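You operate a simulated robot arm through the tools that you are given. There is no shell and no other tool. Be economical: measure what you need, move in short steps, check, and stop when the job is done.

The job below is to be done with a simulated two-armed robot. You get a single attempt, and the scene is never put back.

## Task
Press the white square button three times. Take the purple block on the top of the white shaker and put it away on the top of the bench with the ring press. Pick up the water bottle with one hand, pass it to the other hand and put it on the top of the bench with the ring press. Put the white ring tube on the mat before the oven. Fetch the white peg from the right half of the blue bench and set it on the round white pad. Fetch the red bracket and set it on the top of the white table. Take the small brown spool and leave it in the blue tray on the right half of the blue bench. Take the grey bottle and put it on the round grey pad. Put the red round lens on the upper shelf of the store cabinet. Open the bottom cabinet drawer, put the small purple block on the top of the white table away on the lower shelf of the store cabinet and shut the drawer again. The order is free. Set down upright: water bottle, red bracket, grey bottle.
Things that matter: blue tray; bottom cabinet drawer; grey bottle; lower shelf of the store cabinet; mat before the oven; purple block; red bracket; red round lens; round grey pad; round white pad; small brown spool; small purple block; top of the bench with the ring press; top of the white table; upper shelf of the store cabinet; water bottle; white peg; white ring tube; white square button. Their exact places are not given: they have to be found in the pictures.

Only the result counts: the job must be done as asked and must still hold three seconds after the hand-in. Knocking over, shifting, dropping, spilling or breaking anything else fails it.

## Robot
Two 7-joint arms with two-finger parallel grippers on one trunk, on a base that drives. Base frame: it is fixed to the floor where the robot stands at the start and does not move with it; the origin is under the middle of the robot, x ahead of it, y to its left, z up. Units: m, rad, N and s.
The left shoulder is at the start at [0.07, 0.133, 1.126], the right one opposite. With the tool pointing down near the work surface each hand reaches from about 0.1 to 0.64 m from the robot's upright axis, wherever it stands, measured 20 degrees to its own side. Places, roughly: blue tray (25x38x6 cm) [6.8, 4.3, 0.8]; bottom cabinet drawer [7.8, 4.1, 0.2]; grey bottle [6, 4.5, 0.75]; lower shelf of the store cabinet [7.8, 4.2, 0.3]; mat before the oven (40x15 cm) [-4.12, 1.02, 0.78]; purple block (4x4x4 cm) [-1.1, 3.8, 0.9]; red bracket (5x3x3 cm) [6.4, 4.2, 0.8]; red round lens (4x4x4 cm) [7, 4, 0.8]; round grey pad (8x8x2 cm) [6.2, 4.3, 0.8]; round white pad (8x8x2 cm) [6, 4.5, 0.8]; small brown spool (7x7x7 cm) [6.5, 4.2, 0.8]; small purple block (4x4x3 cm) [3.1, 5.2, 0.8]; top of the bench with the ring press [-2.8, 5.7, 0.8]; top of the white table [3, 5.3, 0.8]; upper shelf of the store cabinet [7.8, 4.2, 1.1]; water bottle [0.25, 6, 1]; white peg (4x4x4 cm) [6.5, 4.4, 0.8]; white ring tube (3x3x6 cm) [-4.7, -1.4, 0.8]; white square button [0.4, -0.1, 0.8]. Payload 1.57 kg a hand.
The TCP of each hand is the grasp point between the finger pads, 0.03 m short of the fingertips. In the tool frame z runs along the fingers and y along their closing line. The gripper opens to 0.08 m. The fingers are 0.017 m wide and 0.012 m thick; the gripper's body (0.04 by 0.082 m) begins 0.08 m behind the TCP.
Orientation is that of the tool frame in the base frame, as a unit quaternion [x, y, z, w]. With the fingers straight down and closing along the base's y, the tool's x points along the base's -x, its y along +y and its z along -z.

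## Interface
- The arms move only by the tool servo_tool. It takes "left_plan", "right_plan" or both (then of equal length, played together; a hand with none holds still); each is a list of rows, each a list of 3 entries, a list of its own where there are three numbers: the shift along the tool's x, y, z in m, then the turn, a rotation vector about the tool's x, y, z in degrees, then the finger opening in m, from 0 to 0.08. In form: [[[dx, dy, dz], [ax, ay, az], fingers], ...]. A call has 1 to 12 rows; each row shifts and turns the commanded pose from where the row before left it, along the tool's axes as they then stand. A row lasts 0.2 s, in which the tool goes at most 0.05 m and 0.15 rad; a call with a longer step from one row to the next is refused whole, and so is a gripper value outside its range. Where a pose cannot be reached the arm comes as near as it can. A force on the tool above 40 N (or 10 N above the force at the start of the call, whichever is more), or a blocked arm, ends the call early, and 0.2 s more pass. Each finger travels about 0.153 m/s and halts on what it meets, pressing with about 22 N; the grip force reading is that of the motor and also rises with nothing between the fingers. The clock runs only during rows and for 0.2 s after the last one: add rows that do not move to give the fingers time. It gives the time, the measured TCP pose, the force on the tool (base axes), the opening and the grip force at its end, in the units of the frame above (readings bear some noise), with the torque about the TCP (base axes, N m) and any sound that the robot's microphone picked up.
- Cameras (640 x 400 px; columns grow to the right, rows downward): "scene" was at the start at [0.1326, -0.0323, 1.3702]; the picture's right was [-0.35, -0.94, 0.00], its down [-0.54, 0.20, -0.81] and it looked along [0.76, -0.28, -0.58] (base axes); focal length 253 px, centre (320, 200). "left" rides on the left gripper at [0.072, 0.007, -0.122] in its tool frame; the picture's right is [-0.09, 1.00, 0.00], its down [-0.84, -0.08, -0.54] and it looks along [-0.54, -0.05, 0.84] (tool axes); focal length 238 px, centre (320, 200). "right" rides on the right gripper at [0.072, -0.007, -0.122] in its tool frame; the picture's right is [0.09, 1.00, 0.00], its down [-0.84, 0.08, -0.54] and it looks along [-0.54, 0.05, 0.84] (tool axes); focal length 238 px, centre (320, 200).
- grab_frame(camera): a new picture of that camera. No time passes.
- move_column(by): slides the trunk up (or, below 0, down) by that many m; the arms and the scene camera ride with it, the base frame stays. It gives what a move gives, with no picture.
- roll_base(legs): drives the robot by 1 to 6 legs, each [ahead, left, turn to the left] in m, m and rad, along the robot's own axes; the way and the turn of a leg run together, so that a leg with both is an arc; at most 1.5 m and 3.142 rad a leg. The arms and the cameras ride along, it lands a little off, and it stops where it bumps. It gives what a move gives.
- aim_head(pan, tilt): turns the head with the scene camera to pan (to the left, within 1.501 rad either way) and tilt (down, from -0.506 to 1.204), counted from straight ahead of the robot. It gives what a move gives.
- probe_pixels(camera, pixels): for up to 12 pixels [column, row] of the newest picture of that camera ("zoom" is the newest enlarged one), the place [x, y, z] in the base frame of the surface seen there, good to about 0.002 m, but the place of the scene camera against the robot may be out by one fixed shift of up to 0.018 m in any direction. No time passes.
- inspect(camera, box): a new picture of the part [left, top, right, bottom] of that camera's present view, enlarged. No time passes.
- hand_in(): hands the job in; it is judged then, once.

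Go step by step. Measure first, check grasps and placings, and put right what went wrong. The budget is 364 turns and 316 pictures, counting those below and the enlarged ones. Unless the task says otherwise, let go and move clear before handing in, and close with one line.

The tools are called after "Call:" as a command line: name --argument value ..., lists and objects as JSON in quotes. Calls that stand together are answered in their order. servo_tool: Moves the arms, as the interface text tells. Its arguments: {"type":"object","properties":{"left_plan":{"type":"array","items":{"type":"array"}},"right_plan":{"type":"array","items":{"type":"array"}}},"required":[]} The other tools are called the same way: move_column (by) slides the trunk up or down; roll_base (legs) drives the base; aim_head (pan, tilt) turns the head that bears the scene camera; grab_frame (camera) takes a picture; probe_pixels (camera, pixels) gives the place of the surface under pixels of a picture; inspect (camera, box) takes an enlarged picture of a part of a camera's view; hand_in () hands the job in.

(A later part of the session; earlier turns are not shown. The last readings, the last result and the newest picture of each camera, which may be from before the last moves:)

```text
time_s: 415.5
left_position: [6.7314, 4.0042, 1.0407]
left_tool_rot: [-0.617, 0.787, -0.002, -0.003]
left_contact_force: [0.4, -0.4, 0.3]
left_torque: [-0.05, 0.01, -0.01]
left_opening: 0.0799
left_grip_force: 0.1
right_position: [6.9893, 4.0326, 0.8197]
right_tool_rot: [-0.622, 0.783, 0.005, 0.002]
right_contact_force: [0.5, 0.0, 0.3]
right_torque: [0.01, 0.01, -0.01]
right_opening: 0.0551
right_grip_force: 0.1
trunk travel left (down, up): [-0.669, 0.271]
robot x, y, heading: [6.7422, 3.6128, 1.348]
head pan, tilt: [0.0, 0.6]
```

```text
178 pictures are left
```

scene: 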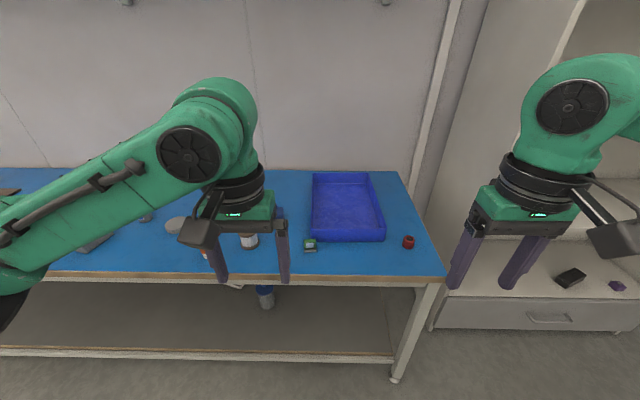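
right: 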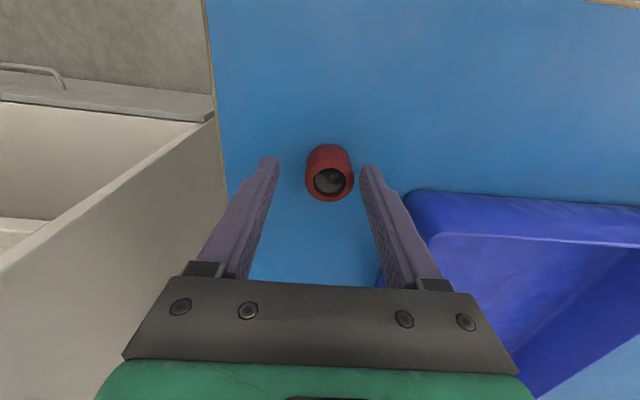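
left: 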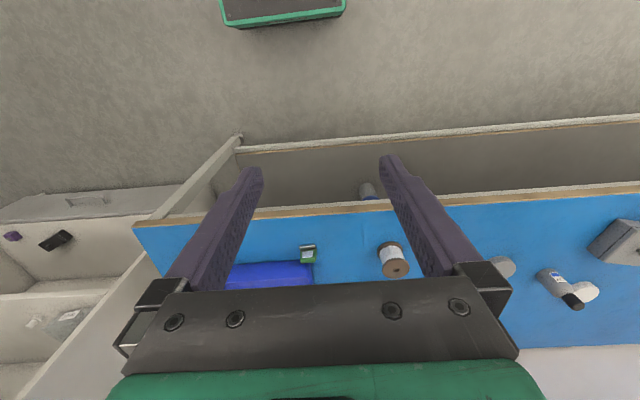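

Call:
roll_base --legs '[[0.012, 0.004, 0]]'

Call:
grab_frame --camera "right"

```text
time_s: 416.3
left_position: [6.7326, 4.0151, 1.0425]
left_tool_rot: [-0.617, 0.787, -0.002, -0.003]
left_contact_force: [0.7, 0.4, 0.5]
left_torque: [0.0, 0.01, -0.05]
left_opening: 0.0801
left_grip_force: 0.1
right_position: [6.9898, 4.0447, 0.8197]
right_tool_rot: [-0.623, 0.783, 0.006, 0.002]
right_contact_force: [0.0, 0.0, 0.2]
right_torque: [0.0, 0.0, 0.02]
right_opening: 0.0549
right_grip_force: 0.1
trunk travel left (down, up): [-0.669, 0.271]
robot x, y, heading: [6.7414, 3.6184, 1.341]
head pan, tilt: [0.0, 0.6]
```

```text
177 pictures are left
```

right: 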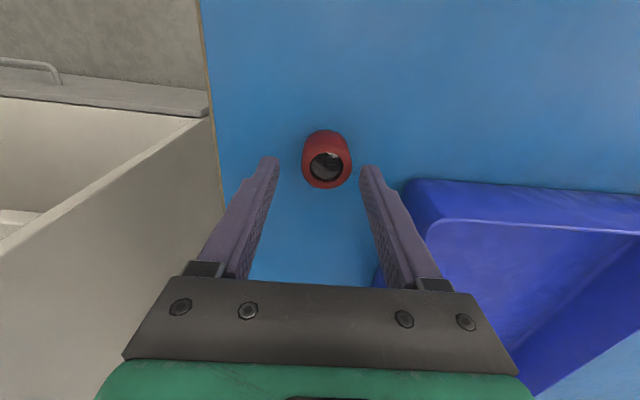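

Aligned. Lower 24 mm, close, lift.

Call:
move_column --by -0.024

Call:
servo_tool --right_plan '[[[0, 0, 0], [0, 0, 0], 0.04], [[0, 0, 0], [0, 0, 0], 0.0], [[0, 0, 0], [0, 0, 0], 0.0], [[0, 0, 0], [0, 0, 0], 0.0]]'

Call:
grab_frame --camera "right"

```text
time_s: 417.0
left_position: [6.7322, 4.0172, 1.0176]
left_tool_rot: [-0.617, 0.787, -0.003, -0.004]
left_contact_force: [0.0, -0.1, 0.5]
left_torque: [0.01, 0.01, -0.02]
left_opening: 0.0801
left_grip_force: 0.2
right_position: [6.9882, 4.0459, 0.7952]
right_tool_rot: [-0.622, 0.783, 0.004, 0.002]
right_contact_force: [0.2, 0.3, -1.2]
right_torque: [0.01, 0.02, 0.0]
right_opening: 0.0548
right_grip_force: 0.1
trunk travel left (down, up): [-0.645, 0.295]
robot x, y, heading: [6.7399, 3.6223, 1.338]
head pan, tilt: [0.0, 0.6]
```

```text
time_s: 418.0
left_position: [6.7303, 4.0155, 1.0176]
left_tool_rot: [-0.617, 0.787, -0.003, -0.003]
left_contact_force: [0.1, 0.0, 0.3]
left_torque: [-0.01, -0.01, -0.01]
left_opening: 0.0799
left_grip_force: 0.1
right_position: [6.9897, 4.0456, 0.7955]
right_tool_rot: [-0.623, 0.782, 0.005, 0.002]
right_contact_force: [0.5, -0.3, 1.6]
right_torque: [-0.01, -0.04, -0.05]
right_opening: 0.0348
right_grip_force: 21.8
trunk travel left (down, up): [-0.645, 0.295]
robot x, y, heading: [6.738, 3.6203, 1.346]
head pan, tilt: [0.0, 0.6]
```

```text
176 pictures are left
```

right: 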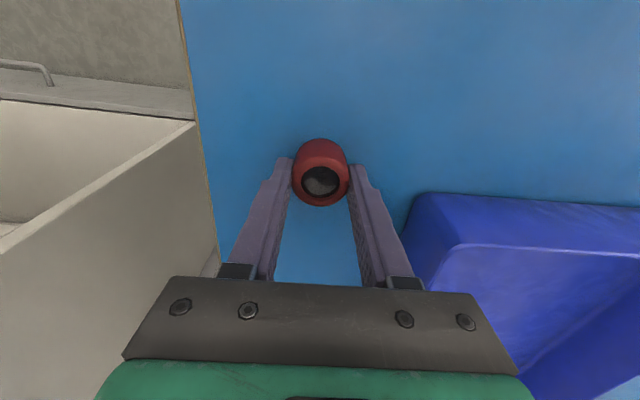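

Lens gripped (0.035). Raise trunk, back off, drive right to the cabinet.

Call:
move_column --by 0.29

Call:
servo_tool --right_plan '[[[0.03, 0, -0.035], [0, 0, 0], 0], [[0.03, 0, -0.035], [0, 0, 0], 0], [[0.03, 0, -0.035], [0, 0, 0], 0], [[0.03, 0, -0.035], [0, 0, 0], 0], [[0, 0, 0], [0, 0, 0], 0]]' --left_plan '[[[0.04, 0, 0], [0, 0, 0], 0.08], [[0.04, 0, 0], [0, 0, 0], 0.08], [[0, 0, 0], [0, 0, 0], 0.08], [[0, 0, 0], [0, 0, 0], 0.08], [[0, 0, 0], [0, 0, 0], 0.08]]'

Call:
roll_base --legs '[[-0.35, 0, 0], [0, -1.0, -0.02]]'

Call:
aim_head --pan 0 --tilt 0.45

Call:
grab_frame --camera "scene"

```text
time_s: 420.9
left_position: [6.7308, 4.0165, 1.3085]
left_tool_rot: [-0.617, 0.787, -0.003, -0.004]
left_contact_force: [1.1, -0.1, 0.4]
left_torque: [-0.01, 0.02, 0.04]
left_opening: 0.0799
left_grip_force: 0.2
right_position: [6.9884, 4.0457, 1.0846]
right_tool_rot: [-0.622, 0.783, 0.004, 0.002]
right_contact_force: [0.5, -0.1, -0.5]
right_torque: [0.0, -0.01, 0.03]
right_opening: 0.0348
right_grip_force: 22.5
trunk travel left (down, up): [-0.935, 0.005]
robot x, y, heading: [6.7436, 3.6202, 1.343]
head pan, tilt: [0.0, 0.6]
```

```text
time_s: 422.1
left_position: [6.7102, 3.9376, 1.3086]
left_tool_rot: [-0.617, 0.787, -0.002, -0.003]
left_contact_force: [0.0, 0.0, 0.4]
left_torque: [0.0, -0.01, 0.0]
left_opening: 0.0796
left_grip_force: 0.1
right_position: [6.9629, 3.926, 1.2246]
right_tool_rot: [-0.623, 0.782, 0.004, 0.002]
right_contact_force: [0.3, -0.6, -0.2]
right_torque: [0.0, -0.02, 0.01]
right_opening: 0.0348
right_grip_force: 21.7
trunk travel left (down, up): [-0.935, 0.005]
robot x, y, heading: [6.7407, 3.6263, 1.343]
head pan, tilt: [0.0, 0.6]
```

```text
time_s: 429.2
left_position: [7.6248, 3.3605, 1.307]
left_tool_rot: [-0.608, 0.794, -0.003, -0.004]
left_contact_force: [0.1, 0.0, 0.7]
left_torque: [0.0, 0.02, -0.05]
left_opening: 0.0799
left_grip_force: 0.0
right_position: [7.8772, 3.3454, 1.2244]
right_tool_rot: [-0.613, 0.79, 0.005, 0.002]
right_contact_force: [-0.3, -0.1, 0.0]
right_torque: [0.0, -0.04, 0.0]
right_opening: 0.0346
right_grip_force: 22.1
trunk travel left (down, up): [-0.935, 0.005]
robot x, y, heading: [7.6449, 3.0436, 1.321]
head pan, tilt: [0.0, 0.6]
```

```text
time_s: 429.9
left_position: [7.6256, 3.3607, 1.3086]
left_tool_rot: [-0.608, 0.794, -0.003, -0.005]
left_contact_force: [0.8, -0.7, -0.8]
left_torque: [-0.03, 0.0, 0.05]
left_opening: 0.0802
left_grip_force: 0.0
right_position: [7.8779, 3.3444, 1.2233]
right_tool_rot: [-0.613, 0.79, 0.004, 0.002]
right_contact_force: [0.0, -0.1, -0.4]
right_torque: [0.0, 0.0, -0.01]
right_opening: 0.0346
right_grip_force: 22.6
trunk travel left (down, up): [-0.935, 0.005]
robot x, y, heading: [7.6484, 3.0431, 1.319]
head pan, tilt: [0.0, 0.45]
```

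```text
175 pictures are left
```

scene: 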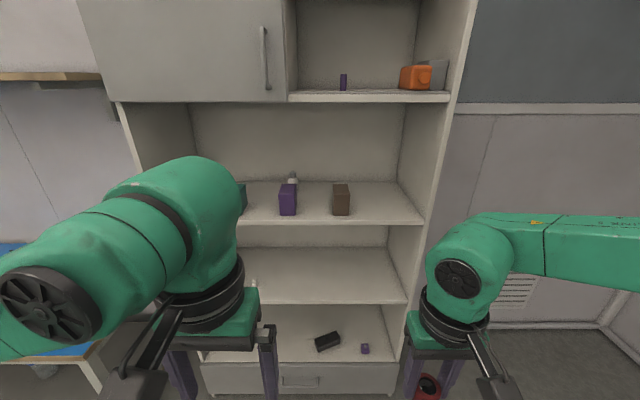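

Call:
probe_pixels --camera "scene" --pixels '[[380, 219], [340, 222], [350, 214], [341, 186], [422, 222], [400, 205], [380, 190], [370, 100], [330, 218], [375, 207]]'

```text
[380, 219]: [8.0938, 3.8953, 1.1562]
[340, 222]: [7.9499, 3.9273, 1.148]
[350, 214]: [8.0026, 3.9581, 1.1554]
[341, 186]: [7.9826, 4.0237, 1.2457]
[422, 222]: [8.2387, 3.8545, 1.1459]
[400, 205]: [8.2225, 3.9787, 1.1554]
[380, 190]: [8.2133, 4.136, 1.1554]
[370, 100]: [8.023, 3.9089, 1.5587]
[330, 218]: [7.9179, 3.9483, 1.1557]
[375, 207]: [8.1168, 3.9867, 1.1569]
```

Free spot on the upper shelf at about (8.135,3.945), shelf z 1.139. Drive up and extend.

Call:
roll_base --legs '[[0.51, -0.076, 0]]'

Call:
grab_frame --camera "right"

Call:
grab_frame --camera "scene"

```text
time_s: 432.9
left_position: [7.8239, 3.8332, 1.3079]
left_tool_rot: [-0.609, 0.793, -0.002, -0.002]
left_contact_force: [0.2, 0.1, 0.2]
left_torque: [0.0, -0.02, 0.01]
left_opening: 0.0801
left_grip_force: 0.1
right_position: [8.0746, 3.8163, 1.2256]
right_tool_rot: [-0.614, 0.789, 0.005, 0.002]
right_contact_force: [0.6, -0.2, -1.4]
right_torque: [0.02, -0.01, 0.04]
right_opening: 0.0348
right_grip_force: 22.3
trunk travel left (down, up): [-0.935, 0.005]
robot x, y, heading: [7.841, 3.5169, 1.324]
head pan, tilt: [0.0, 0.45]
```

```text
174 pictures are left
```

right: 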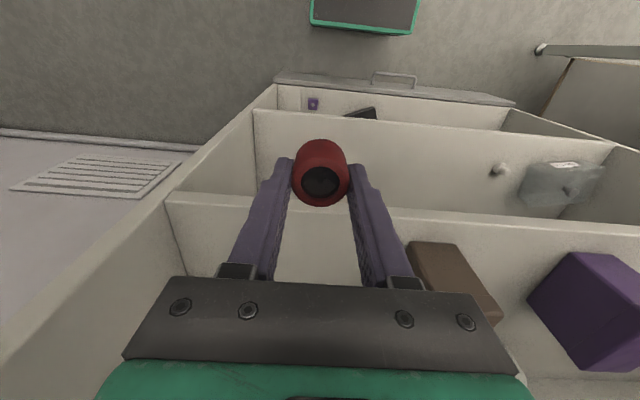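

```text
173 pictures are left
```

scene: 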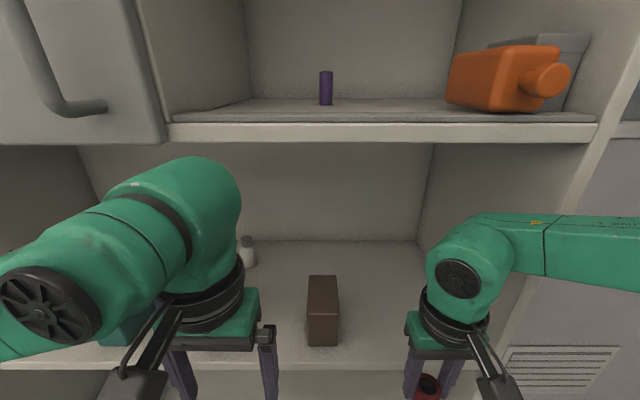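

Call:
servo_tool --right_plan '[[[-0.0465, -0.009, 0], [0, 0, 0], 0], [[-0.0465, -0.009, 0], [0, 0, 0], 0], [[-0.0465, -0.009, 0], [0, 0, 0], 0], [[0, 0, 0.025], [0, 0, 0], 0], [[0, 0, 0], [0, 0, 0], 0]]'

Call:
grab_frame --camera "right"

Call:
grab_frame --camera "scene"

```text
time_s: 434.1
left_position: [7.8235, 3.8334, 1.3086]
left_tool_rot: [-0.608, 0.794, -0.001, -0.004]
left_contact_force: [-0.2, 0.3, 0.5]
left_torque: [0.01, 0.01, 0.01]
left_opening: 0.0802
left_grip_force: 0.0
right_position: [8.1346, 3.9465, 1.2001]
right_tool_rot: [-0.615, 0.789, 0.006, 0.002]
right_contact_force: [-0.1, 0.7, -0.6]
right_torque: [0.03, 0.02, 0.02]
right_opening: 0.035
right_grip_force: 21.6
trunk travel left (down, up): [-0.935, 0.005]
robot x, y, heading: [7.8462, 3.5173, 1.32]
head pan, tilt: [0.0, 0.45]
```

```text
172 pictures are left
```

right: 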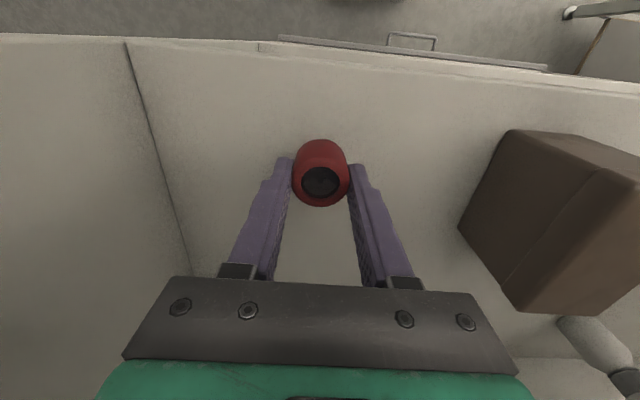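

```text
171 pictures are left
```

scene: 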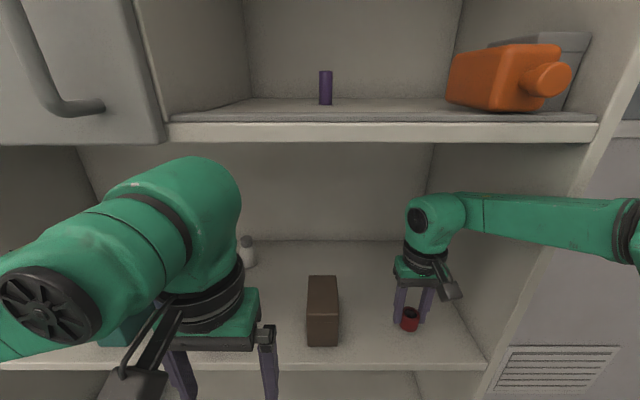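

Call:
probe_pixels --camera "right" --pixels '[[400, 130], [240, 130], [320, 110]]'

Call:
servo_tool --right_plan '[[[0, 0, 0.012], [0, 0, 0], 0], [[0, 0, 0.01], [0, 0, 0], 0], [[0, 0, 0], [0, 0, 0], 0]]'

```text
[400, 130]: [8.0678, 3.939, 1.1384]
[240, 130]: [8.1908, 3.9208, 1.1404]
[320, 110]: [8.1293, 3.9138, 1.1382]
```

```text
time_s: 434.9
left_position: [7.8241, 3.8343, 1.3093]
left_tool_rot: [-0.609, 0.793, -0.004, -0.003]
left_contact_force: [0.3, 0.0, 0.1]
left_torque: [-0.04, 0.0, 0.0]
left_opening: 0.0799
left_grip_force: 0.1
right_position: [8.1354, 3.9475, 1.1785]
right_tool_rot: [-0.614, 0.789, 0.004, 0.001]
right_contact_force: [0.2, -0.5, 0.6]
right_torque: [0.03, 0.02, 0.0]
right_opening: 0.0348
right_grip_force: 22.6
trunk travel left (down, up): [-0.935, 0.005]
robot x, y, heading: [7.8465, 3.516, 1.317]
head pan, tilt: [0.0, 0.45]
```

Call:
servo_tool --right_plan '[[[0, 0, 0.0035], [0, 0, 0], 0], [[0, 0, 0], [0, 0, 0], 0], [[0, 0, 0], [0, 0, 0], 0.038], [[0, 0, 0], [0, 0, 0], 0.05], [[0, 0, 0], [0, 0, 0], 0.06], [[0, 0, -0.03], [0, 0, 0], 0.06], [[0, 0, -0.03], [0, 0, 0], 0.06], [[0.045, 0, 0], [0, 0, 0], 0.06], [[0.045, 0, 0], [0, 0, 0], 0.06], [[0.045, 0, 0], [0, 0, 0], 0.06], [[0, 0, 0], [0, 0, 0], 0.06]]'

Call:
grab_frame --camera "scene"

```text
time_s: 437.3
left_position: [7.8241, 3.8365, 1.308]
left_tool_rot: [-0.609, 0.793, -0.003, -0.005]
left_contact_force: [0.4, -0.2, -0.5]
left_torque: [-0.01, -0.04, -0.02]
left_opening: 0.0798
left_grip_force: 0.1
right_position: [8.1024, 3.8161, 1.235]
right_tool_rot: [-0.614, 0.789, 0.005, 0.002]
right_contact_force: [-0.4, -0.2, 0.4]
right_torque: [0.0, 0.0, 0.01]
right_opening: 0.0597
right_grip_force: 0.1
trunk travel left (down, up): [-0.935, 0.005]
robot x, y, heading: [7.8424, 3.5212, 1.318]
head pan, tilt: [0.0, 0.45]
```

```text
170 pictures are left
```

scene: 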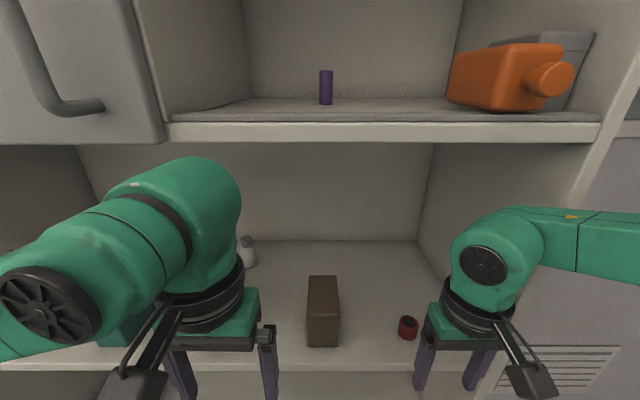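

Lens placed. Back off, drive left to the bench, lower the trunk to working height.

Call:
roll_base --legs '[[-0.45, 0, 0], [0.02, 1.29, 0]]'

Call:
move_column --by -0.235

Call:
grab_frame --camera "left"

Call:
aim_head --pan 0.1 --tilt 0.7

Call:
grab_frame --camera "scene"

```text
time_s: 446.2
left_position: [6.4691, 3.751, 1.3079]
left_tool_rot: [-0.602, 0.799, -0.002, -0.004]
left_contact_force: [-0.5, -0.4, 1.3]
left_torque: [0.03, 0.03, 0.02]
left_opening: 0.0798
left_grip_force: 0.0
right_position: [6.7466, 3.7278, 1.2334]
right_tool_rot: [-0.607, 0.795, 0.005, 0.001]
right_contact_force: [-0.7, -0.4, 0.0]
right_torque: [-0.02, 0.01, -0.03]
right_opening: 0.0602
right_grip_force: 0.0
trunk travel left (down, up): [-0.935, 0.005]
robot x, y, heading: [6.4803, 3.4348, 1.299]
head pan, tilt: [0.0, 0.45]
```

```text
time_s: 448.6
left_position: [6.4667, 3.75, 1.0747]
left_tool_rot: [-0.601, 0.799, -0.003, -0.004]
left_contact_force: [0.3, 0.4, -1.0]
left_torque: [-0.03, 0.0, 0.04]
left_opening: 0.0802
left_grip_force: 0.0
right_position: [6.7464, 3.7275, 0.9998]
right_tool_rot: [-0.607, 0.795, 0.005, 0.001]
right_contact_force: [1.1, -0.7, 0.3]
right_torque: [-0.01, 0.03, 0.04]
right_opening: 0.0602
right_grip_force: 0.0
trunk travel left (down, up): [-0.7, 0.24]
robot x, y, heading: [6.4819, 3.4301, 1.303]
head pan, tilt: [0.0, 0.45]
```

```text
169 pictures are left
```

left: 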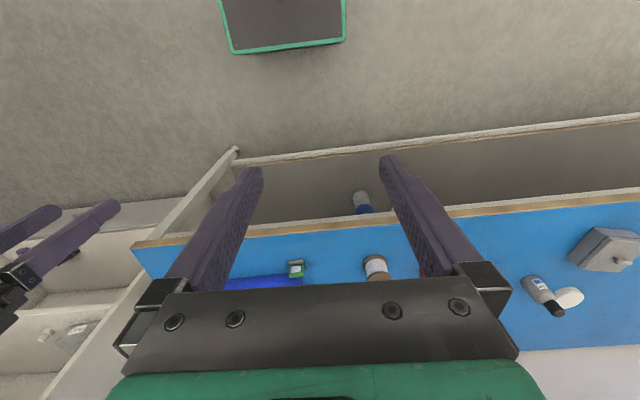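

```text
time_s: 449.4
left_position: [6.4671, 3.7505, 1.0738]
left_tool_rot: [-0.601, 0.799, -0.003, -0.004]
left_contact_force: [-0.3, 0.4, 0.3]
left_torque: [-0.01, 0.0, 0.01]
left_opening: 0.0803
left_grip_force: 0.0
right_position: [6.746, 3.7275, 0.9991]
right_tool_rot: [-0.607, 0.795, 0.005, 0.002]
right_contact_force: [1.0, 0.4, -1.0]
right_torque: [0.01, 0.01, 0.0]
right_opening: 0.0599
right_grip_force: 0.0
trunk travel left (down, up): [-0.7, 0.24]
robot x, y, heading: [6.4789, 3.4318, 1.305]
head pan, tilt: [0.099, 0.7]
```

```text
168 pictures are left
```

scene: 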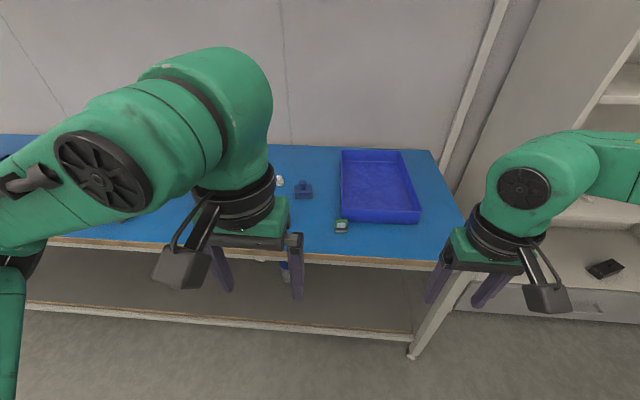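

Call:
roll_base --legs '[[0.24, 0, 0.012]]'

Call:
grab_frame --camera "left"

```text
time_s: 451.2
left_position: [6.5258, 3.9787, 1.0735]
left_tool_rot: [-0.605, 0.796, -0.002, -0.003]
left_contact_force: [-0.2, -0.1, -0.7]
left_torque: [-0.01, 0.0, -0.02]
left_opening: 0.0801
left_grip_force: 0.1
right_position: [6.8041, 3.9576, 1.0004]
right_tool_rot: [-0.611, 0.792, 0.005, 0.002]
right_contact_force: [0.7, -0.3, -0.5]
right_torque: [0.02, 0.02, -0.01]
right_opening: 0.06
right_grip_force: 0.0
trunk travel left (down, up): [-0.7, 0.24]
robot x, y, heading: [6.5464, 3.6644, 1.318]
head pan, tilt: [0.099, 0.7]
```

```text
167 pictures are left
```

left: 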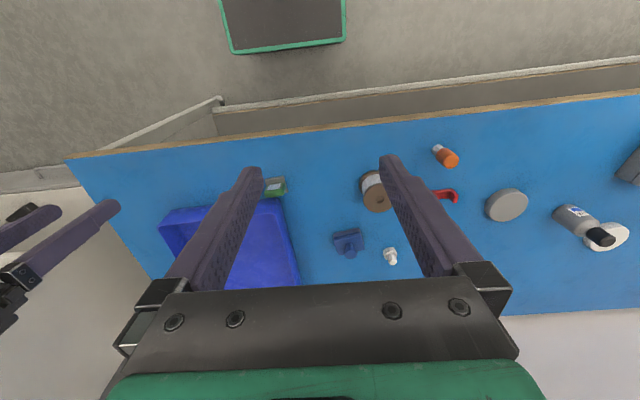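

Call:
inspect --camera "left" --box '[330, 130, 490, 230]'

Call:
probe_pixels --camera "left" --pixels '[[377, 198], [370, 178], [365, 190], [390, 256], [349, 240], [508, 205], [608, 237], [600, 245], [446, 196], [260, 240], [285, 200]]'

Call:
inspect --camera "left" --box '[350, 170, 410, 220]'

```text
4.00 times, centred on (410, 180) of left
```

zoom: 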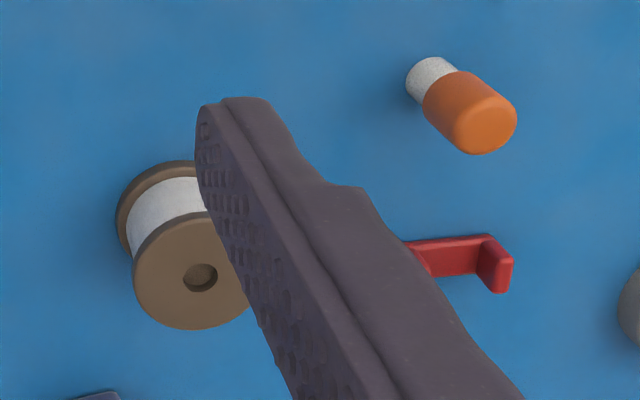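

```text
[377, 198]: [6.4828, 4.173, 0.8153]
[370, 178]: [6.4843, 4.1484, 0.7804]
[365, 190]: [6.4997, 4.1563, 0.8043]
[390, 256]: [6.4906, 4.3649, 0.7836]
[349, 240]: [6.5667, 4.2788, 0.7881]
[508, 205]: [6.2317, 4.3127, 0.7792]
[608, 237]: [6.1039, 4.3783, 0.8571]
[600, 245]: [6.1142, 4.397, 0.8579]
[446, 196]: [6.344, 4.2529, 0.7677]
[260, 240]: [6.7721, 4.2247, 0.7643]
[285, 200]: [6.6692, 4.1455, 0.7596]
```

```text
8.00 times, centred on (380, 195) of left
```

zoom: 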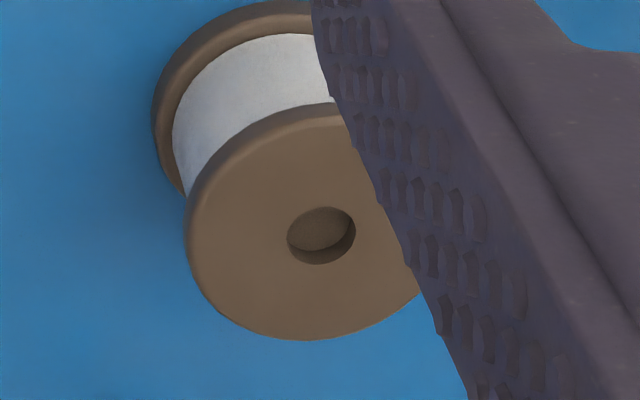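

Call:
probe_pixels --camera "zoom" --pixels '[[200, 225], [310, 330], [270, 160], [300, 115], [290, 290], [321, 232]]'

```text
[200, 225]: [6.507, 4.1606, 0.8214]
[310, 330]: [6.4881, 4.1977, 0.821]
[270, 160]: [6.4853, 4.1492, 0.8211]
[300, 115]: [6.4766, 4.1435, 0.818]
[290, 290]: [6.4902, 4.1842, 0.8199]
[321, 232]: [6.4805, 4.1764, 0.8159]
```

Spool top centre (6.4805,4.171), z 0.821, Ø≈0.057. Move the left hand above it.

Call:
servo_tool --left_plan '[[[-0.0433, 0.0238, 0], [0, 0, 0], 0.08], [[-0.0433, 0.0238, 0], [0, 0, 0], 0.08], [[-0.0433, 0.0238, 0], [0, 0, 0], 0.08], [[-0.0433, 0.0238, 0], [0, 0, 0], 0.08], [[0, 0, 0.0427], [0, 0, 0], 0.08], [[0, 0, 0.0427], [0, 0, 0], 0.08], [[0, 0, 0.0427], [0, 0, 0], 0.08], [[0, 0, 0.0427], [0, 0, 0], 0.08], [[0, 0, 0.035], [0, 0, 0], 0.08], [[0, 0, 0], [0, 0, 0], 0.08]]'

Call:
grab_frame --camera "left"

```text
time_s: 453.4
left_position: [6.4785, 4.171, 0.8647]
left_tool_rot: [-0.605, 0.796, -0.002, -0.004]
left_contact_force: [0.0, 0.5, 0.0]
left_torque: [0.03, 0.0, -0.01]
left_opening: 0.0797
left_grip_force: 0.1
right_position: [6.8048, 3.9598, 1.0003]
right_tool_rot: [-0.611, 0.791, 0.004, 0.002]
right_contact_force: [-0.1, -0.7, -0.9]
right_torque: [0.01, 0.01, 0.02]
right_opening: 0.0603
right_grip_force: 0.0
trunk travel left (down, up): [-0.7, 0.24]
robot x, y, heading: [6.5467, 3.6652, 1.314]
head pan, tilt: [0.099, 0.7]
```

```text
164 pictures are left
```

left: 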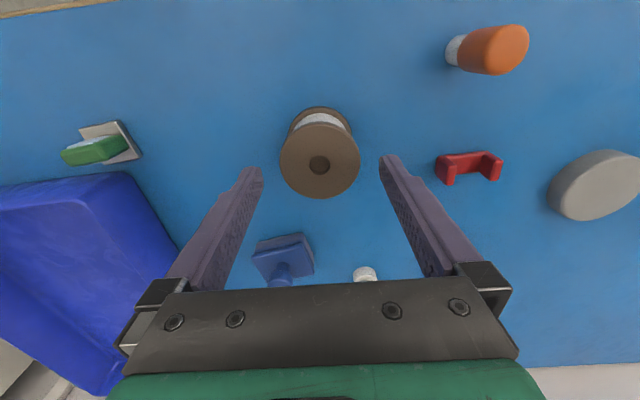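

Centred. Descend 67 mm, close, lift.

Call:
servo_tool --left_plan '[[[0, 0, 0.025], [0, 0, 0], 0.08], [[0, 0, 0.025], [0, 0, 0], 0.08], [[0, 0, 0.016], [0, 0, 0], 0.08], [[0, 0, 0], [0, 0, 0], 0.04], [[0, 0, 0], [0, 0, 0], 0.0], [[0, 0, 0], [0, 0, 0], 0.0], [[0, 0, -0.03], [0, 0, 0], 0.0], [[0, 0, -0.04], [0, 0, 0], 0.0], [[0, 0, -0.04], [0, 0, 0], 0.0], [[0, 0, -0.04], [0, 0, 0], 0.0], [[0, 0, 0], [0, 0, 0], 0.0]]'

Call:
grab_frame --camera "left"

```text
time_s: 455.8
left_position: [6.4791, 4.171, 0.9505]
left_tool_rot: [-0.605, 0.796, -0.003, -0.004]
left_contact_force: [-0.3, 1.1, -0.8]
left_torque: [-0.01, -0.01, 0.02]
left_opening: 0.0613
left_grip_force: 21.6
right_position: [6.8056, 3.9611, 1.0005]
right_tool_rot: [-0.611, 0.792, 0.004, 0.003]
right_contact_force: [0.0, -1.1, 0.7]
right_torque: [0.0, 0.01, 0.01]
right_opening: 0.0599
right_grip_force: 0.1
trunk travel left (down, up): [-0.7, 0.24]
robot x, y, heading: [6.5463, 3.6643, 1.31]
head pan, tilt: [0.099, 0.7]
```

```text
163 pictures are left
```

left: 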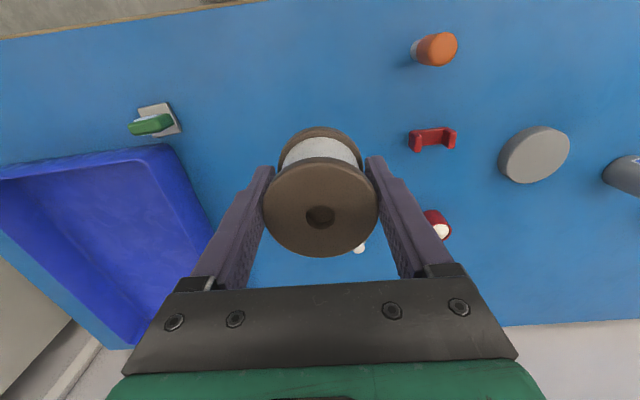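

Spool held. Roll right 0.33 and ahead 0.05 to the tray.

Call:
roll_base --legs '[[0.05, -0.33, 0]]'

Call:
grab_frame --camera "left"

Call:
grab_frame --camera "scene"

```text
time_s: 457.9
left_position: [6.8046, 4.1361, 0.9498]
left_tool_rot: [-0.607, 0.795, -0.002, -0.003]
left_contact_force: [0.3, 0.4, -0.6]
left_torque: [0.01, 0.02, -0.03]
left_opening: 0.0611
left_grip_force: 22.1
right_position: [7.131, 3.9275, 0.9986]
right_tool_rot: [-0.612, 0.791, 0.005, 0.002]
right_contact_force: [0.8, 0.2, 0.3]
right_torque: [0.0, 0.0, -0.01]
right_opening: 0.0599
right_grip_force: 0.1
trunk travel left (down, up): [-0.7, 0.24]
robot x, y, heading: [6.8752, 3.6327, 1.317]
head pan, tilt: [0.099, 0.7]
```

```text
162 pictures are left
```

left: 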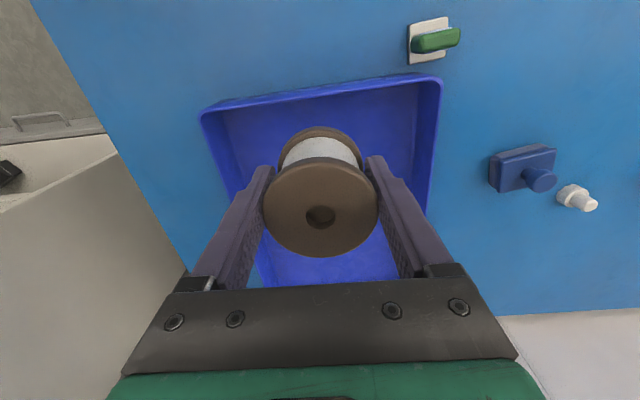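

```text
161 pictures are left
```

scene: 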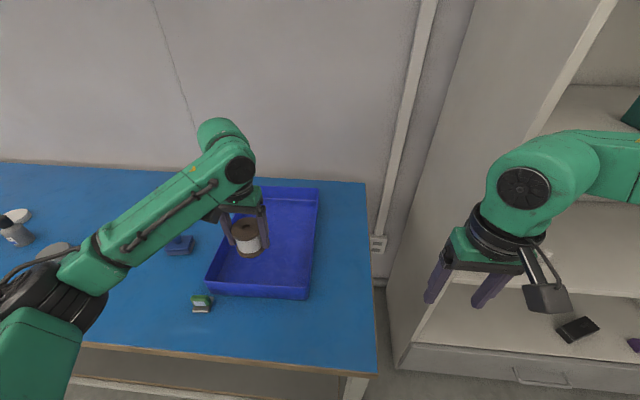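

Call:
probe_pixels --camera "left" --pixels '[[320, 95], [320, 115], [260, 140], [215, 130], [435, 120], [410, 150], [330, 275], [240, 200], [433, 200]]'

```text
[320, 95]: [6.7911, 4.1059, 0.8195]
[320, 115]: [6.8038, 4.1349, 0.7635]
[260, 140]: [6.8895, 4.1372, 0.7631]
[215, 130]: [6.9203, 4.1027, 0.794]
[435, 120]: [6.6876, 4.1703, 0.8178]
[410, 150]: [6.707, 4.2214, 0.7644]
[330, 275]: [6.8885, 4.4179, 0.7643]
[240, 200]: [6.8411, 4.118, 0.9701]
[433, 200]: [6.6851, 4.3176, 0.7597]
```

Call:
servo_tool --left_plan '[[[-0.026, 0, 0], [0, 0, 0], 0], [[-0.025, 0, 0], [0, 0, 0], 0], [[0, 0, 0.04], [0, 0, 0], 0], [[0, 0, 0.04], [0, 0, 0], 0], [[0, 0, 0.04], [0, 0, 0], 0], [[0, 0, 0.018], [0, 0, 0], 0], [[0, 0, 0], [0, 0, 0], 0]]'

Call:
grab_frame --camera "left"

```text
time_s: 459.6
left_position: [6.8192, 4.1842, 0.8096]
left_tool_rot: [-0.607, 0.795, -0.003, -0.003]
left_contact_force: [-0.1, -0.1, -1.1]
left_torque: [-0.02, 0.04, 0.02]
left_opening: 0.0609
left_grip_force: 22.2
right_position: [7.1317, 3.9267, 0.9988]
right_tool_rot: [-0.612, 0.791, 0.005, 0.002]
right_contact_force: [-0.1, -0.5, 0.3]
right_torque: [0.0, -0.05, -0.05]
right_opening: 0.06
right_grip_force: 0.0
trunk travel left (down, up): [-0.7, 0.24]
robot x, y, heading: [6.8758, 3.6282, 1.311]
head pan, tilt: [0.099, 0.7]
```

```text
160 pictures are left
```

left: 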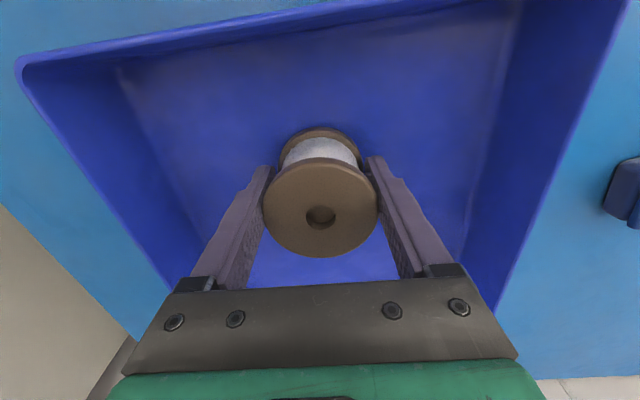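

Call:
servo_tool --left_plan '[[[0, 0, 0.005], [0, 0, 0], 0], [[0, 0, 0.003], [0, 0, 0], 0], [[0, 0, 0], [0, 0, 0], 0.064], [[0, 0, 0], [0, 0, 0], 0.072], [[0, 0, 0], [0, 0, 0], 0.08], [[0, 0, -0.03], [0, 0, 0], 0.08], [[0, 0, -0.045], [0, 0, 0], 0.08], [[0, 0, -0.045], [0, 0, 0], 0.08], [[0, 0, -0.045], [0, 0, 0], 0.08], [[0, 0, -0.045], [0, 0, 0], 0.08], [[0.04, 0, -0.02], [0, 0, 0], 0.08], [[0.04, 0, 0], [0, 0, 0], 0.08]]'

Call:
grab_frame --camera "left"

```text
time_s: 462.1
left_position: [6.7959, 4.1066, 1.0359]
left_tool_rot: [-0.606, 0.795, -0.003, -0.003]
left_contact_force: [-0.1, -0.3, 0.1]
left_torque: [0.04, 0.01, 0.02]
left_opening: 0.08
left_grip_force: 0.1
right_position: [7.1308, 3.9252, 1.0004]
right_tool_rot: [-0.612, 0.791, 0.005, 0.003]
right_contact_force: [-0.7, 0.3, -0.3]
right_torque: [0.0, -0.01, 0.02]
right_opening: 0.0601
right_grip_force: 0.0
trunk travel left (down, up): [-0.7, 0.24]
robot x, y, heading: [6.8744, 3.6286, 1.32]
head pan, tilt: [0.099, 0.7]
```

```text
159 pictures are left
```

left: 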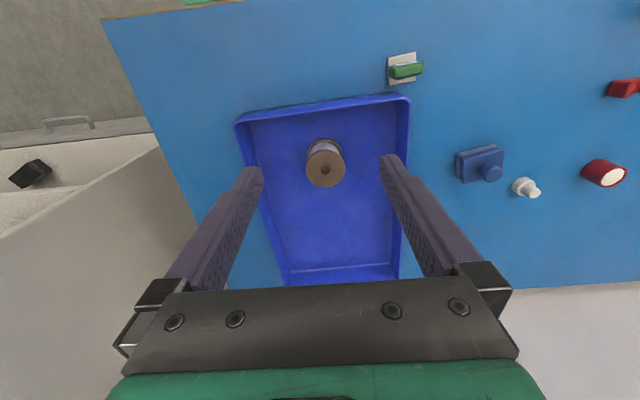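

Spool is in the tray. Now roll left to the grey bottle.

Call:
roll_base --legs '[[0, 0.78, 0]]'

Call:
grab_frame --camera "left"

Call:
grab_frame --camera "scene"

```text
time_s: 466.3
left_position: [6.0489, 4.3062, 1.0367]
left_tool_rot: [-0.604, 0.797, -0.002, -0.004]
left_contact_force: [-0.1, 0.7, -0.3]
left_torque: [0.01, -0.04, 0.02]
left_opening: 0.0802
left_grip_force: 0.0
right_position: [6.3808, 4.1233, 0.9998]
right_tool_rot: [-0.608, 0.794, 0.006, 0.002]
right_contact_force: [-0.5, -0.8, -0.6]
right_torque: [0.02, 0.01, -0.02]
right_opening: 0.06
right_grip_force: 0.0
trunk travel left (down, up): [-0.7, 0.24]
robot x, y, heading: [6.1186, 3.832, 1.305]
head pan, tilt: [0.099, 0.7]
```

```text
158 pictures are left
```

left: 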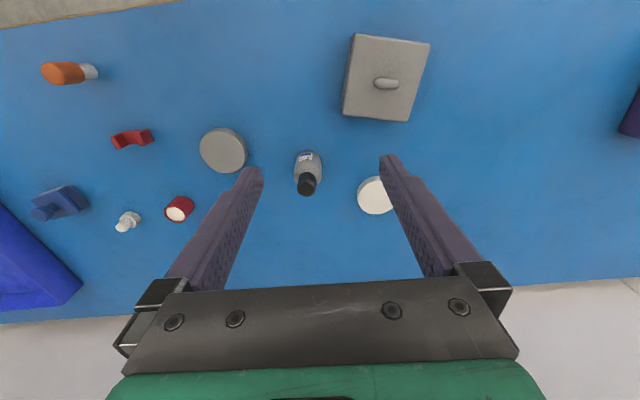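

```text
157 pictures are left
```

scene: 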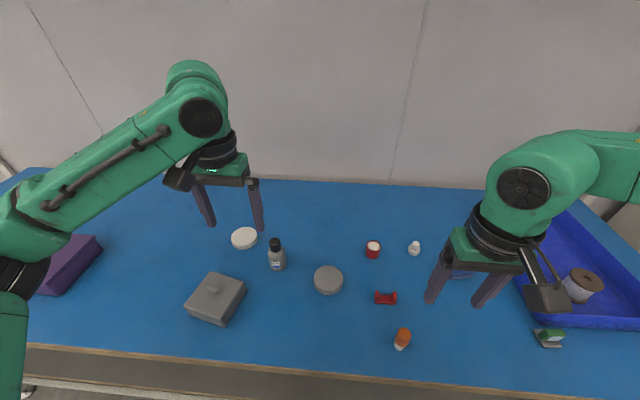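

Call:
inspect --camera "left" --box '[180, 110, 420, 260]'

Call:
probe_pixels --camera "left" --pixels '[[307, 186], [308, 165], [223, 149], [200, 152], [246, 150], [223, 130], [224, 170], [375, 193], [375, 178], [375, 210], [360, 193]]'

Call:
inspect --camera "left" --box '[276, 140, 340, 204]'

Call:
probe_pixels --camera "zoom" --pixels '[[300, 310], [300, 260], [230, 180], [400, 180], [310, 110], [310, 200]]'

```text
2.67 times, centred on (300, 185) of left
```

zoom: 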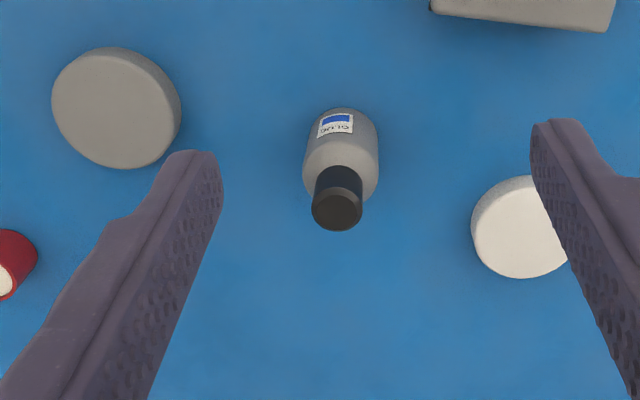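

```text
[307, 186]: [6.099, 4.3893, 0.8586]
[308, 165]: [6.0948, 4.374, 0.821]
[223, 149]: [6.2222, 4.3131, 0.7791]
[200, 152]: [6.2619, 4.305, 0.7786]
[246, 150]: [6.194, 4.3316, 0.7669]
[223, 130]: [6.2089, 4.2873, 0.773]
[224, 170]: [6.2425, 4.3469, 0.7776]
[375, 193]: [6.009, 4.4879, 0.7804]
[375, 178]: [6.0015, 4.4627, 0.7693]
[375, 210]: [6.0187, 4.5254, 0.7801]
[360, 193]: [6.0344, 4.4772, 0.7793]
```

```text
6.25 times, centred on (308, 172) of left
```

zoom: 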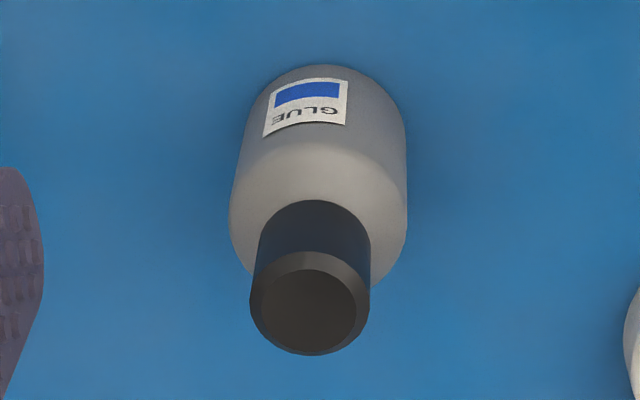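

```text
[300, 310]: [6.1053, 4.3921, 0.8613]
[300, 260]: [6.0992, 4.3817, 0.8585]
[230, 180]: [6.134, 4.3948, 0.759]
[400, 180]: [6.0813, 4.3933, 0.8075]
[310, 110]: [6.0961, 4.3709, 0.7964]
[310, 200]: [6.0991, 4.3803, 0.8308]
```

Grey bottle axis (6.1035,4.392), height 0.10; grey pad centre (6.226,4.3145), top 0.779; white pad about (6.007,4.493). Move above the bottle.

Call:
servo_tool --left_plan '[[[-0.0325, -0.0098, 0], [0, 0, 0], 0.07], [[-0.0325, -0.0098, 0], [0, 0, 0], 0.07], [[-0.0325, -0.0098, 0], [0, 0, 0], 0.07], [[0, 0, 0.045], [0, 0, 0], 0.07], [[0, 0, 0.045], [0, 0, 0], 0.07], [[0, 0, 0.04], [0, 0, 0], 0.07], [[0, 0, 0], [0, 0, 0], 0.07]]'

Call:
grab_frame --camera "left"

```text
time_s: 467.9
left_position: [6.104, 4.3926, 0.9036]
left_tool_rot: [-0.603, 0.798, -0.003, -0.004]
left_contact_force: [0.8, 0.3, 0.0]
left_torque: [-0.03, -0.01, 0.0]
left_opening: 0.0697
left_grip_force: 0.1
right_position: [6.3815, 4.1226, 1.0007]
right_tool_rot: [-0.609, 0.793, 0.005, 0.002]
right_contact_force: [-0.1, 0.0, -0.5]
right_torque: [-0.01, 0.0, 0.01]
right_opening: 0.0603
right_grip_force: 0.0
trunk travel left (down, up): [-0.7, 0.24]
robot x, y, heading: [6.1185, 3.8287, 1.308]
head pan, tilt: [0.099, 0.7]
```

```text
154 pictures are left
```

left: 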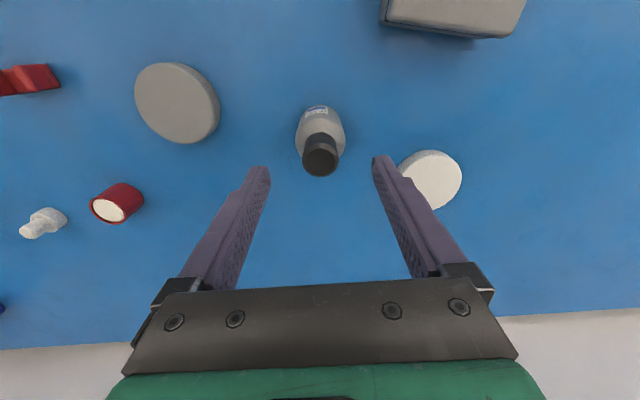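

Call:
servo_tool --left_plan '[[[0, 0, 0.04], [0, 0, 0], 0.07], [[0, 0, 0.03], [0, 0, 0], 0.07], [[0, 0, 0.0216], [0, 0, 0], 0.07], [[0, 0, 0], [0, 0, 0], 0.05], [[0, 0, 0], [0, 0, 0], 0.0], [[0, 0, 0], [0, 0, 0], 0.0], [[0, 0, 0], [0, 0, 0], 0.0]]'

Call:
grab_frame --camera "left"

```text
time_s: 469.5
left_position: [6.102, 4.3913, 0.8121]
left_tool_rot: [-0.603, 0.798, -0.003, -0.005]
left_contact_force: [0.2, 0.4, -0.5]
left_torque: [0.01, 0.04, 0.02]
left_opening: 0.0451
left_grip_force: 21.9
right_position: [6.3813, 4.1238, 0.9984]
right_tool_rot: [-0.609, 0.793, 0.006, 0.002]
right_contact_force: [0.4, -0.7, 0.1]
right_torque: [0.0, -0.01, 0.04]
right_opening: 0.0599
right_grip_force: 0.0
trunk travel left (down, up): [-0.7, 0.24]
robot x, y, heading: [6.1214, 3.8273, 1.302]
head pan, tilt: [0.099, 0.7]
```

```text
153 pictures are left
```

left: 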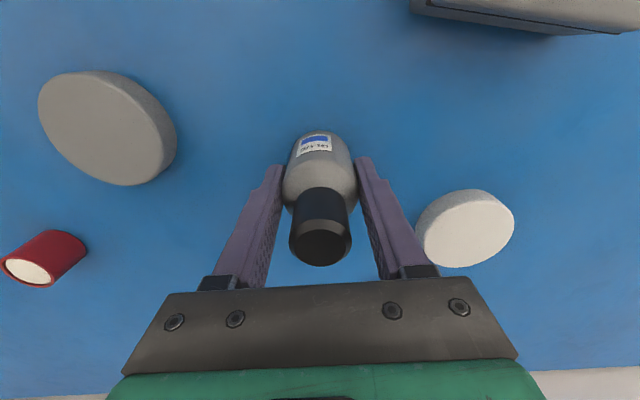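

Gripped (0.045). Lift, then roll right 0.14 m to the grey pad.

Call:
servo_tool --left_plan '[[[0, 0, -0.03], [0, 0, 0], 0], [[0, 0, -0.04], [0, 0, 0], 0], [[0.02, 0, -0.02], [0, 0, 0], 0], [[0.02, 0, 0], [0, 0, 0], 0], [[0, 0, 0], [0, 0, 0], 0]]'

Call:
roll_base --legs '[[0, -0.14, 0]]'

Call:
grab_frame --camera "left"

```text
time_s: 470.7
left_position: [6.0914, 4.3552, 0.9032]
left_tool_rot: [-0.603, 0.798, -0.002, -0.005]
left_contact_force: [-0.3, 1.1, -0.2]
left_torque: [0.0, 0.02, 0.02]
left_opening: 0.0452
left_grip_force: 22.0
right_position: [6.3823, 4.1241, 0.9998]
right_tool_rot: [-0.609, 0.793, 0.006, 0.002]
right_contact_force: [-0.2, -0.2, 0.1]
right_torque: [0.01, 0.03, -0.02]
right_opening: 0.06
right_grip_force: 0.0
trunk travel left (down, up): [-0.7, 0.24]
robot x, y, heading: [6.122, 3.8275, 1.305]
head pan, tilt: [0.099, 0.7]
```

```text
time_s: 472.1
left_position: [6.2259, 4.3191, 0.9038]
left_tool_rot: [-0.604, 0.797, -0.003, -0.005]
left_contact_force: [-0.1, 0.2, -2.0]
left_torque: [0.01, -0.02, 0.0]
left_opening: 0.0455
left_grip_force: 22.0
right_position: [6.515, 4.088, 0.9983]
right_tool_rot: [-0.609, 0.793, 0.005, 0.002]
right_contact_force: [-0.5, -0.4, -0.3]
right_torque: [0.02, -0.01, 0.01]
right_opening: 0.0601
right_grip_force: 0.0
trunk travel left (down, up): [-0.7, 0.24]
robot x, y, heading: [6.2576, 3.7942, 1.31]
head pan, tilt: [0.099, 0.7]
```

```text
152 pictures are left
```

left: 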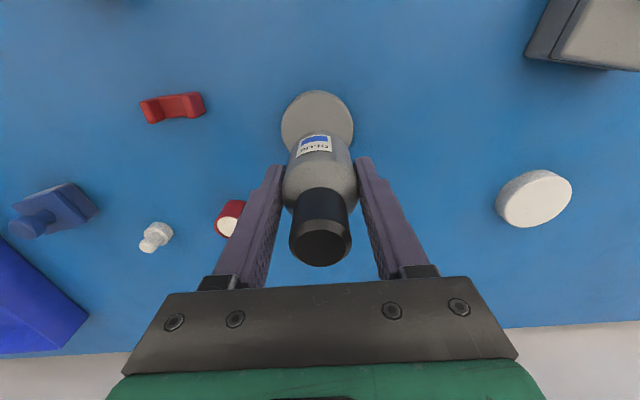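

Call:
servo_tool --left_plan '[[[0.0044, 0, 0.03], [0, 0, 0], 0], [[0, 0, 0.03], [0, 0, 0], 0], [[0, 0, 0.006], [0, 0, 0], 0], [[0, 0, 0], [0, 0, 0], 0]]'

Call:
grab_frame --camera "left"

Call:
grab_frame --camera "scene"

```text
time_s: 473.1
left_position: [6.2235, 4.3151, 0.8369]
left_tool_rot: [-0.604, 0.797, -0.003, -0.004]
left_contact_force: [0.3, -0.8, -2.0]
left_torque: [-0.03, 0.0, -0.01]
left_opening: 0.0456
left_grip_force: 21.7
right_position: [6.517, 4.0868, 0.9984]
right_tool_rot: [-0.61, 0.792, 0.004, 0.002]
right_contact_force: [-0.5, 0.0, 0.3]
right_torque: [-0.01, 0.01, -0.03]
right_opening: 0.06
right_grip_force: 0.1
trunk travel left (down, up): [-0.7, 0.24]
robot x, y, heading: [6.2534, 3.794, 1.31]
head pan, tilt: [0.099, 0.7]
```

```text
151 pictures are left
```

left: 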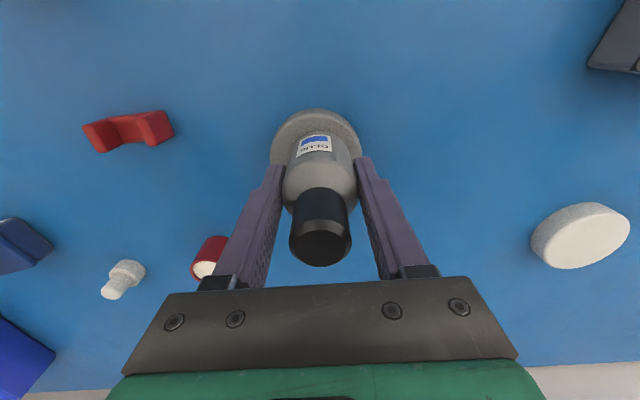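

```text
150 pictures are left
```

scene: 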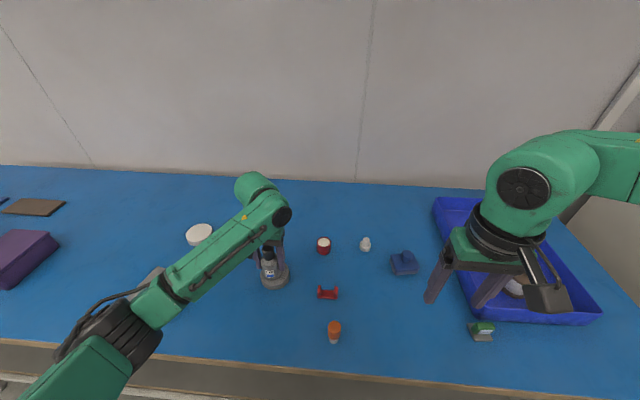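

Call:
servo_tool --left_plan '[[[0, 0, 0.004], [0, 0, 0], 0], [[0, 0, 0.002], [0, 0, 0], 0], [[0, 0, 0], [0, 0, 0], 0]]'

```text
time_s: 473.9
left_position: [6.2252, 4.314, 0.8328]
left_tool_rot: [-0.604, 0.797, -0.001, -0.002]
left_contact_force: [-2.0, 2.9, 9.2]
left_torque: [0.05, 0.05, 0.0]
left_opening: 0.0454
left_grip_force: 22.4
right_position: [6.5172, 4.0863, 0.9997]
right_tool_rot: [-0.61, 0.793, 0.005, 0.003]
right_contact_force: [-0.1, 0.2, 0.4]
right_torque: [0.0, 0.0, -0.03]
right_opening: 0.0596
right_grip_force: 0.0
trunk travel left (down, up): [-0.7, 0.24]
robot x, y, heading: [6.2575, 3.7934, 1.306]
head pan, tilt: [0.099, 0.7]
```

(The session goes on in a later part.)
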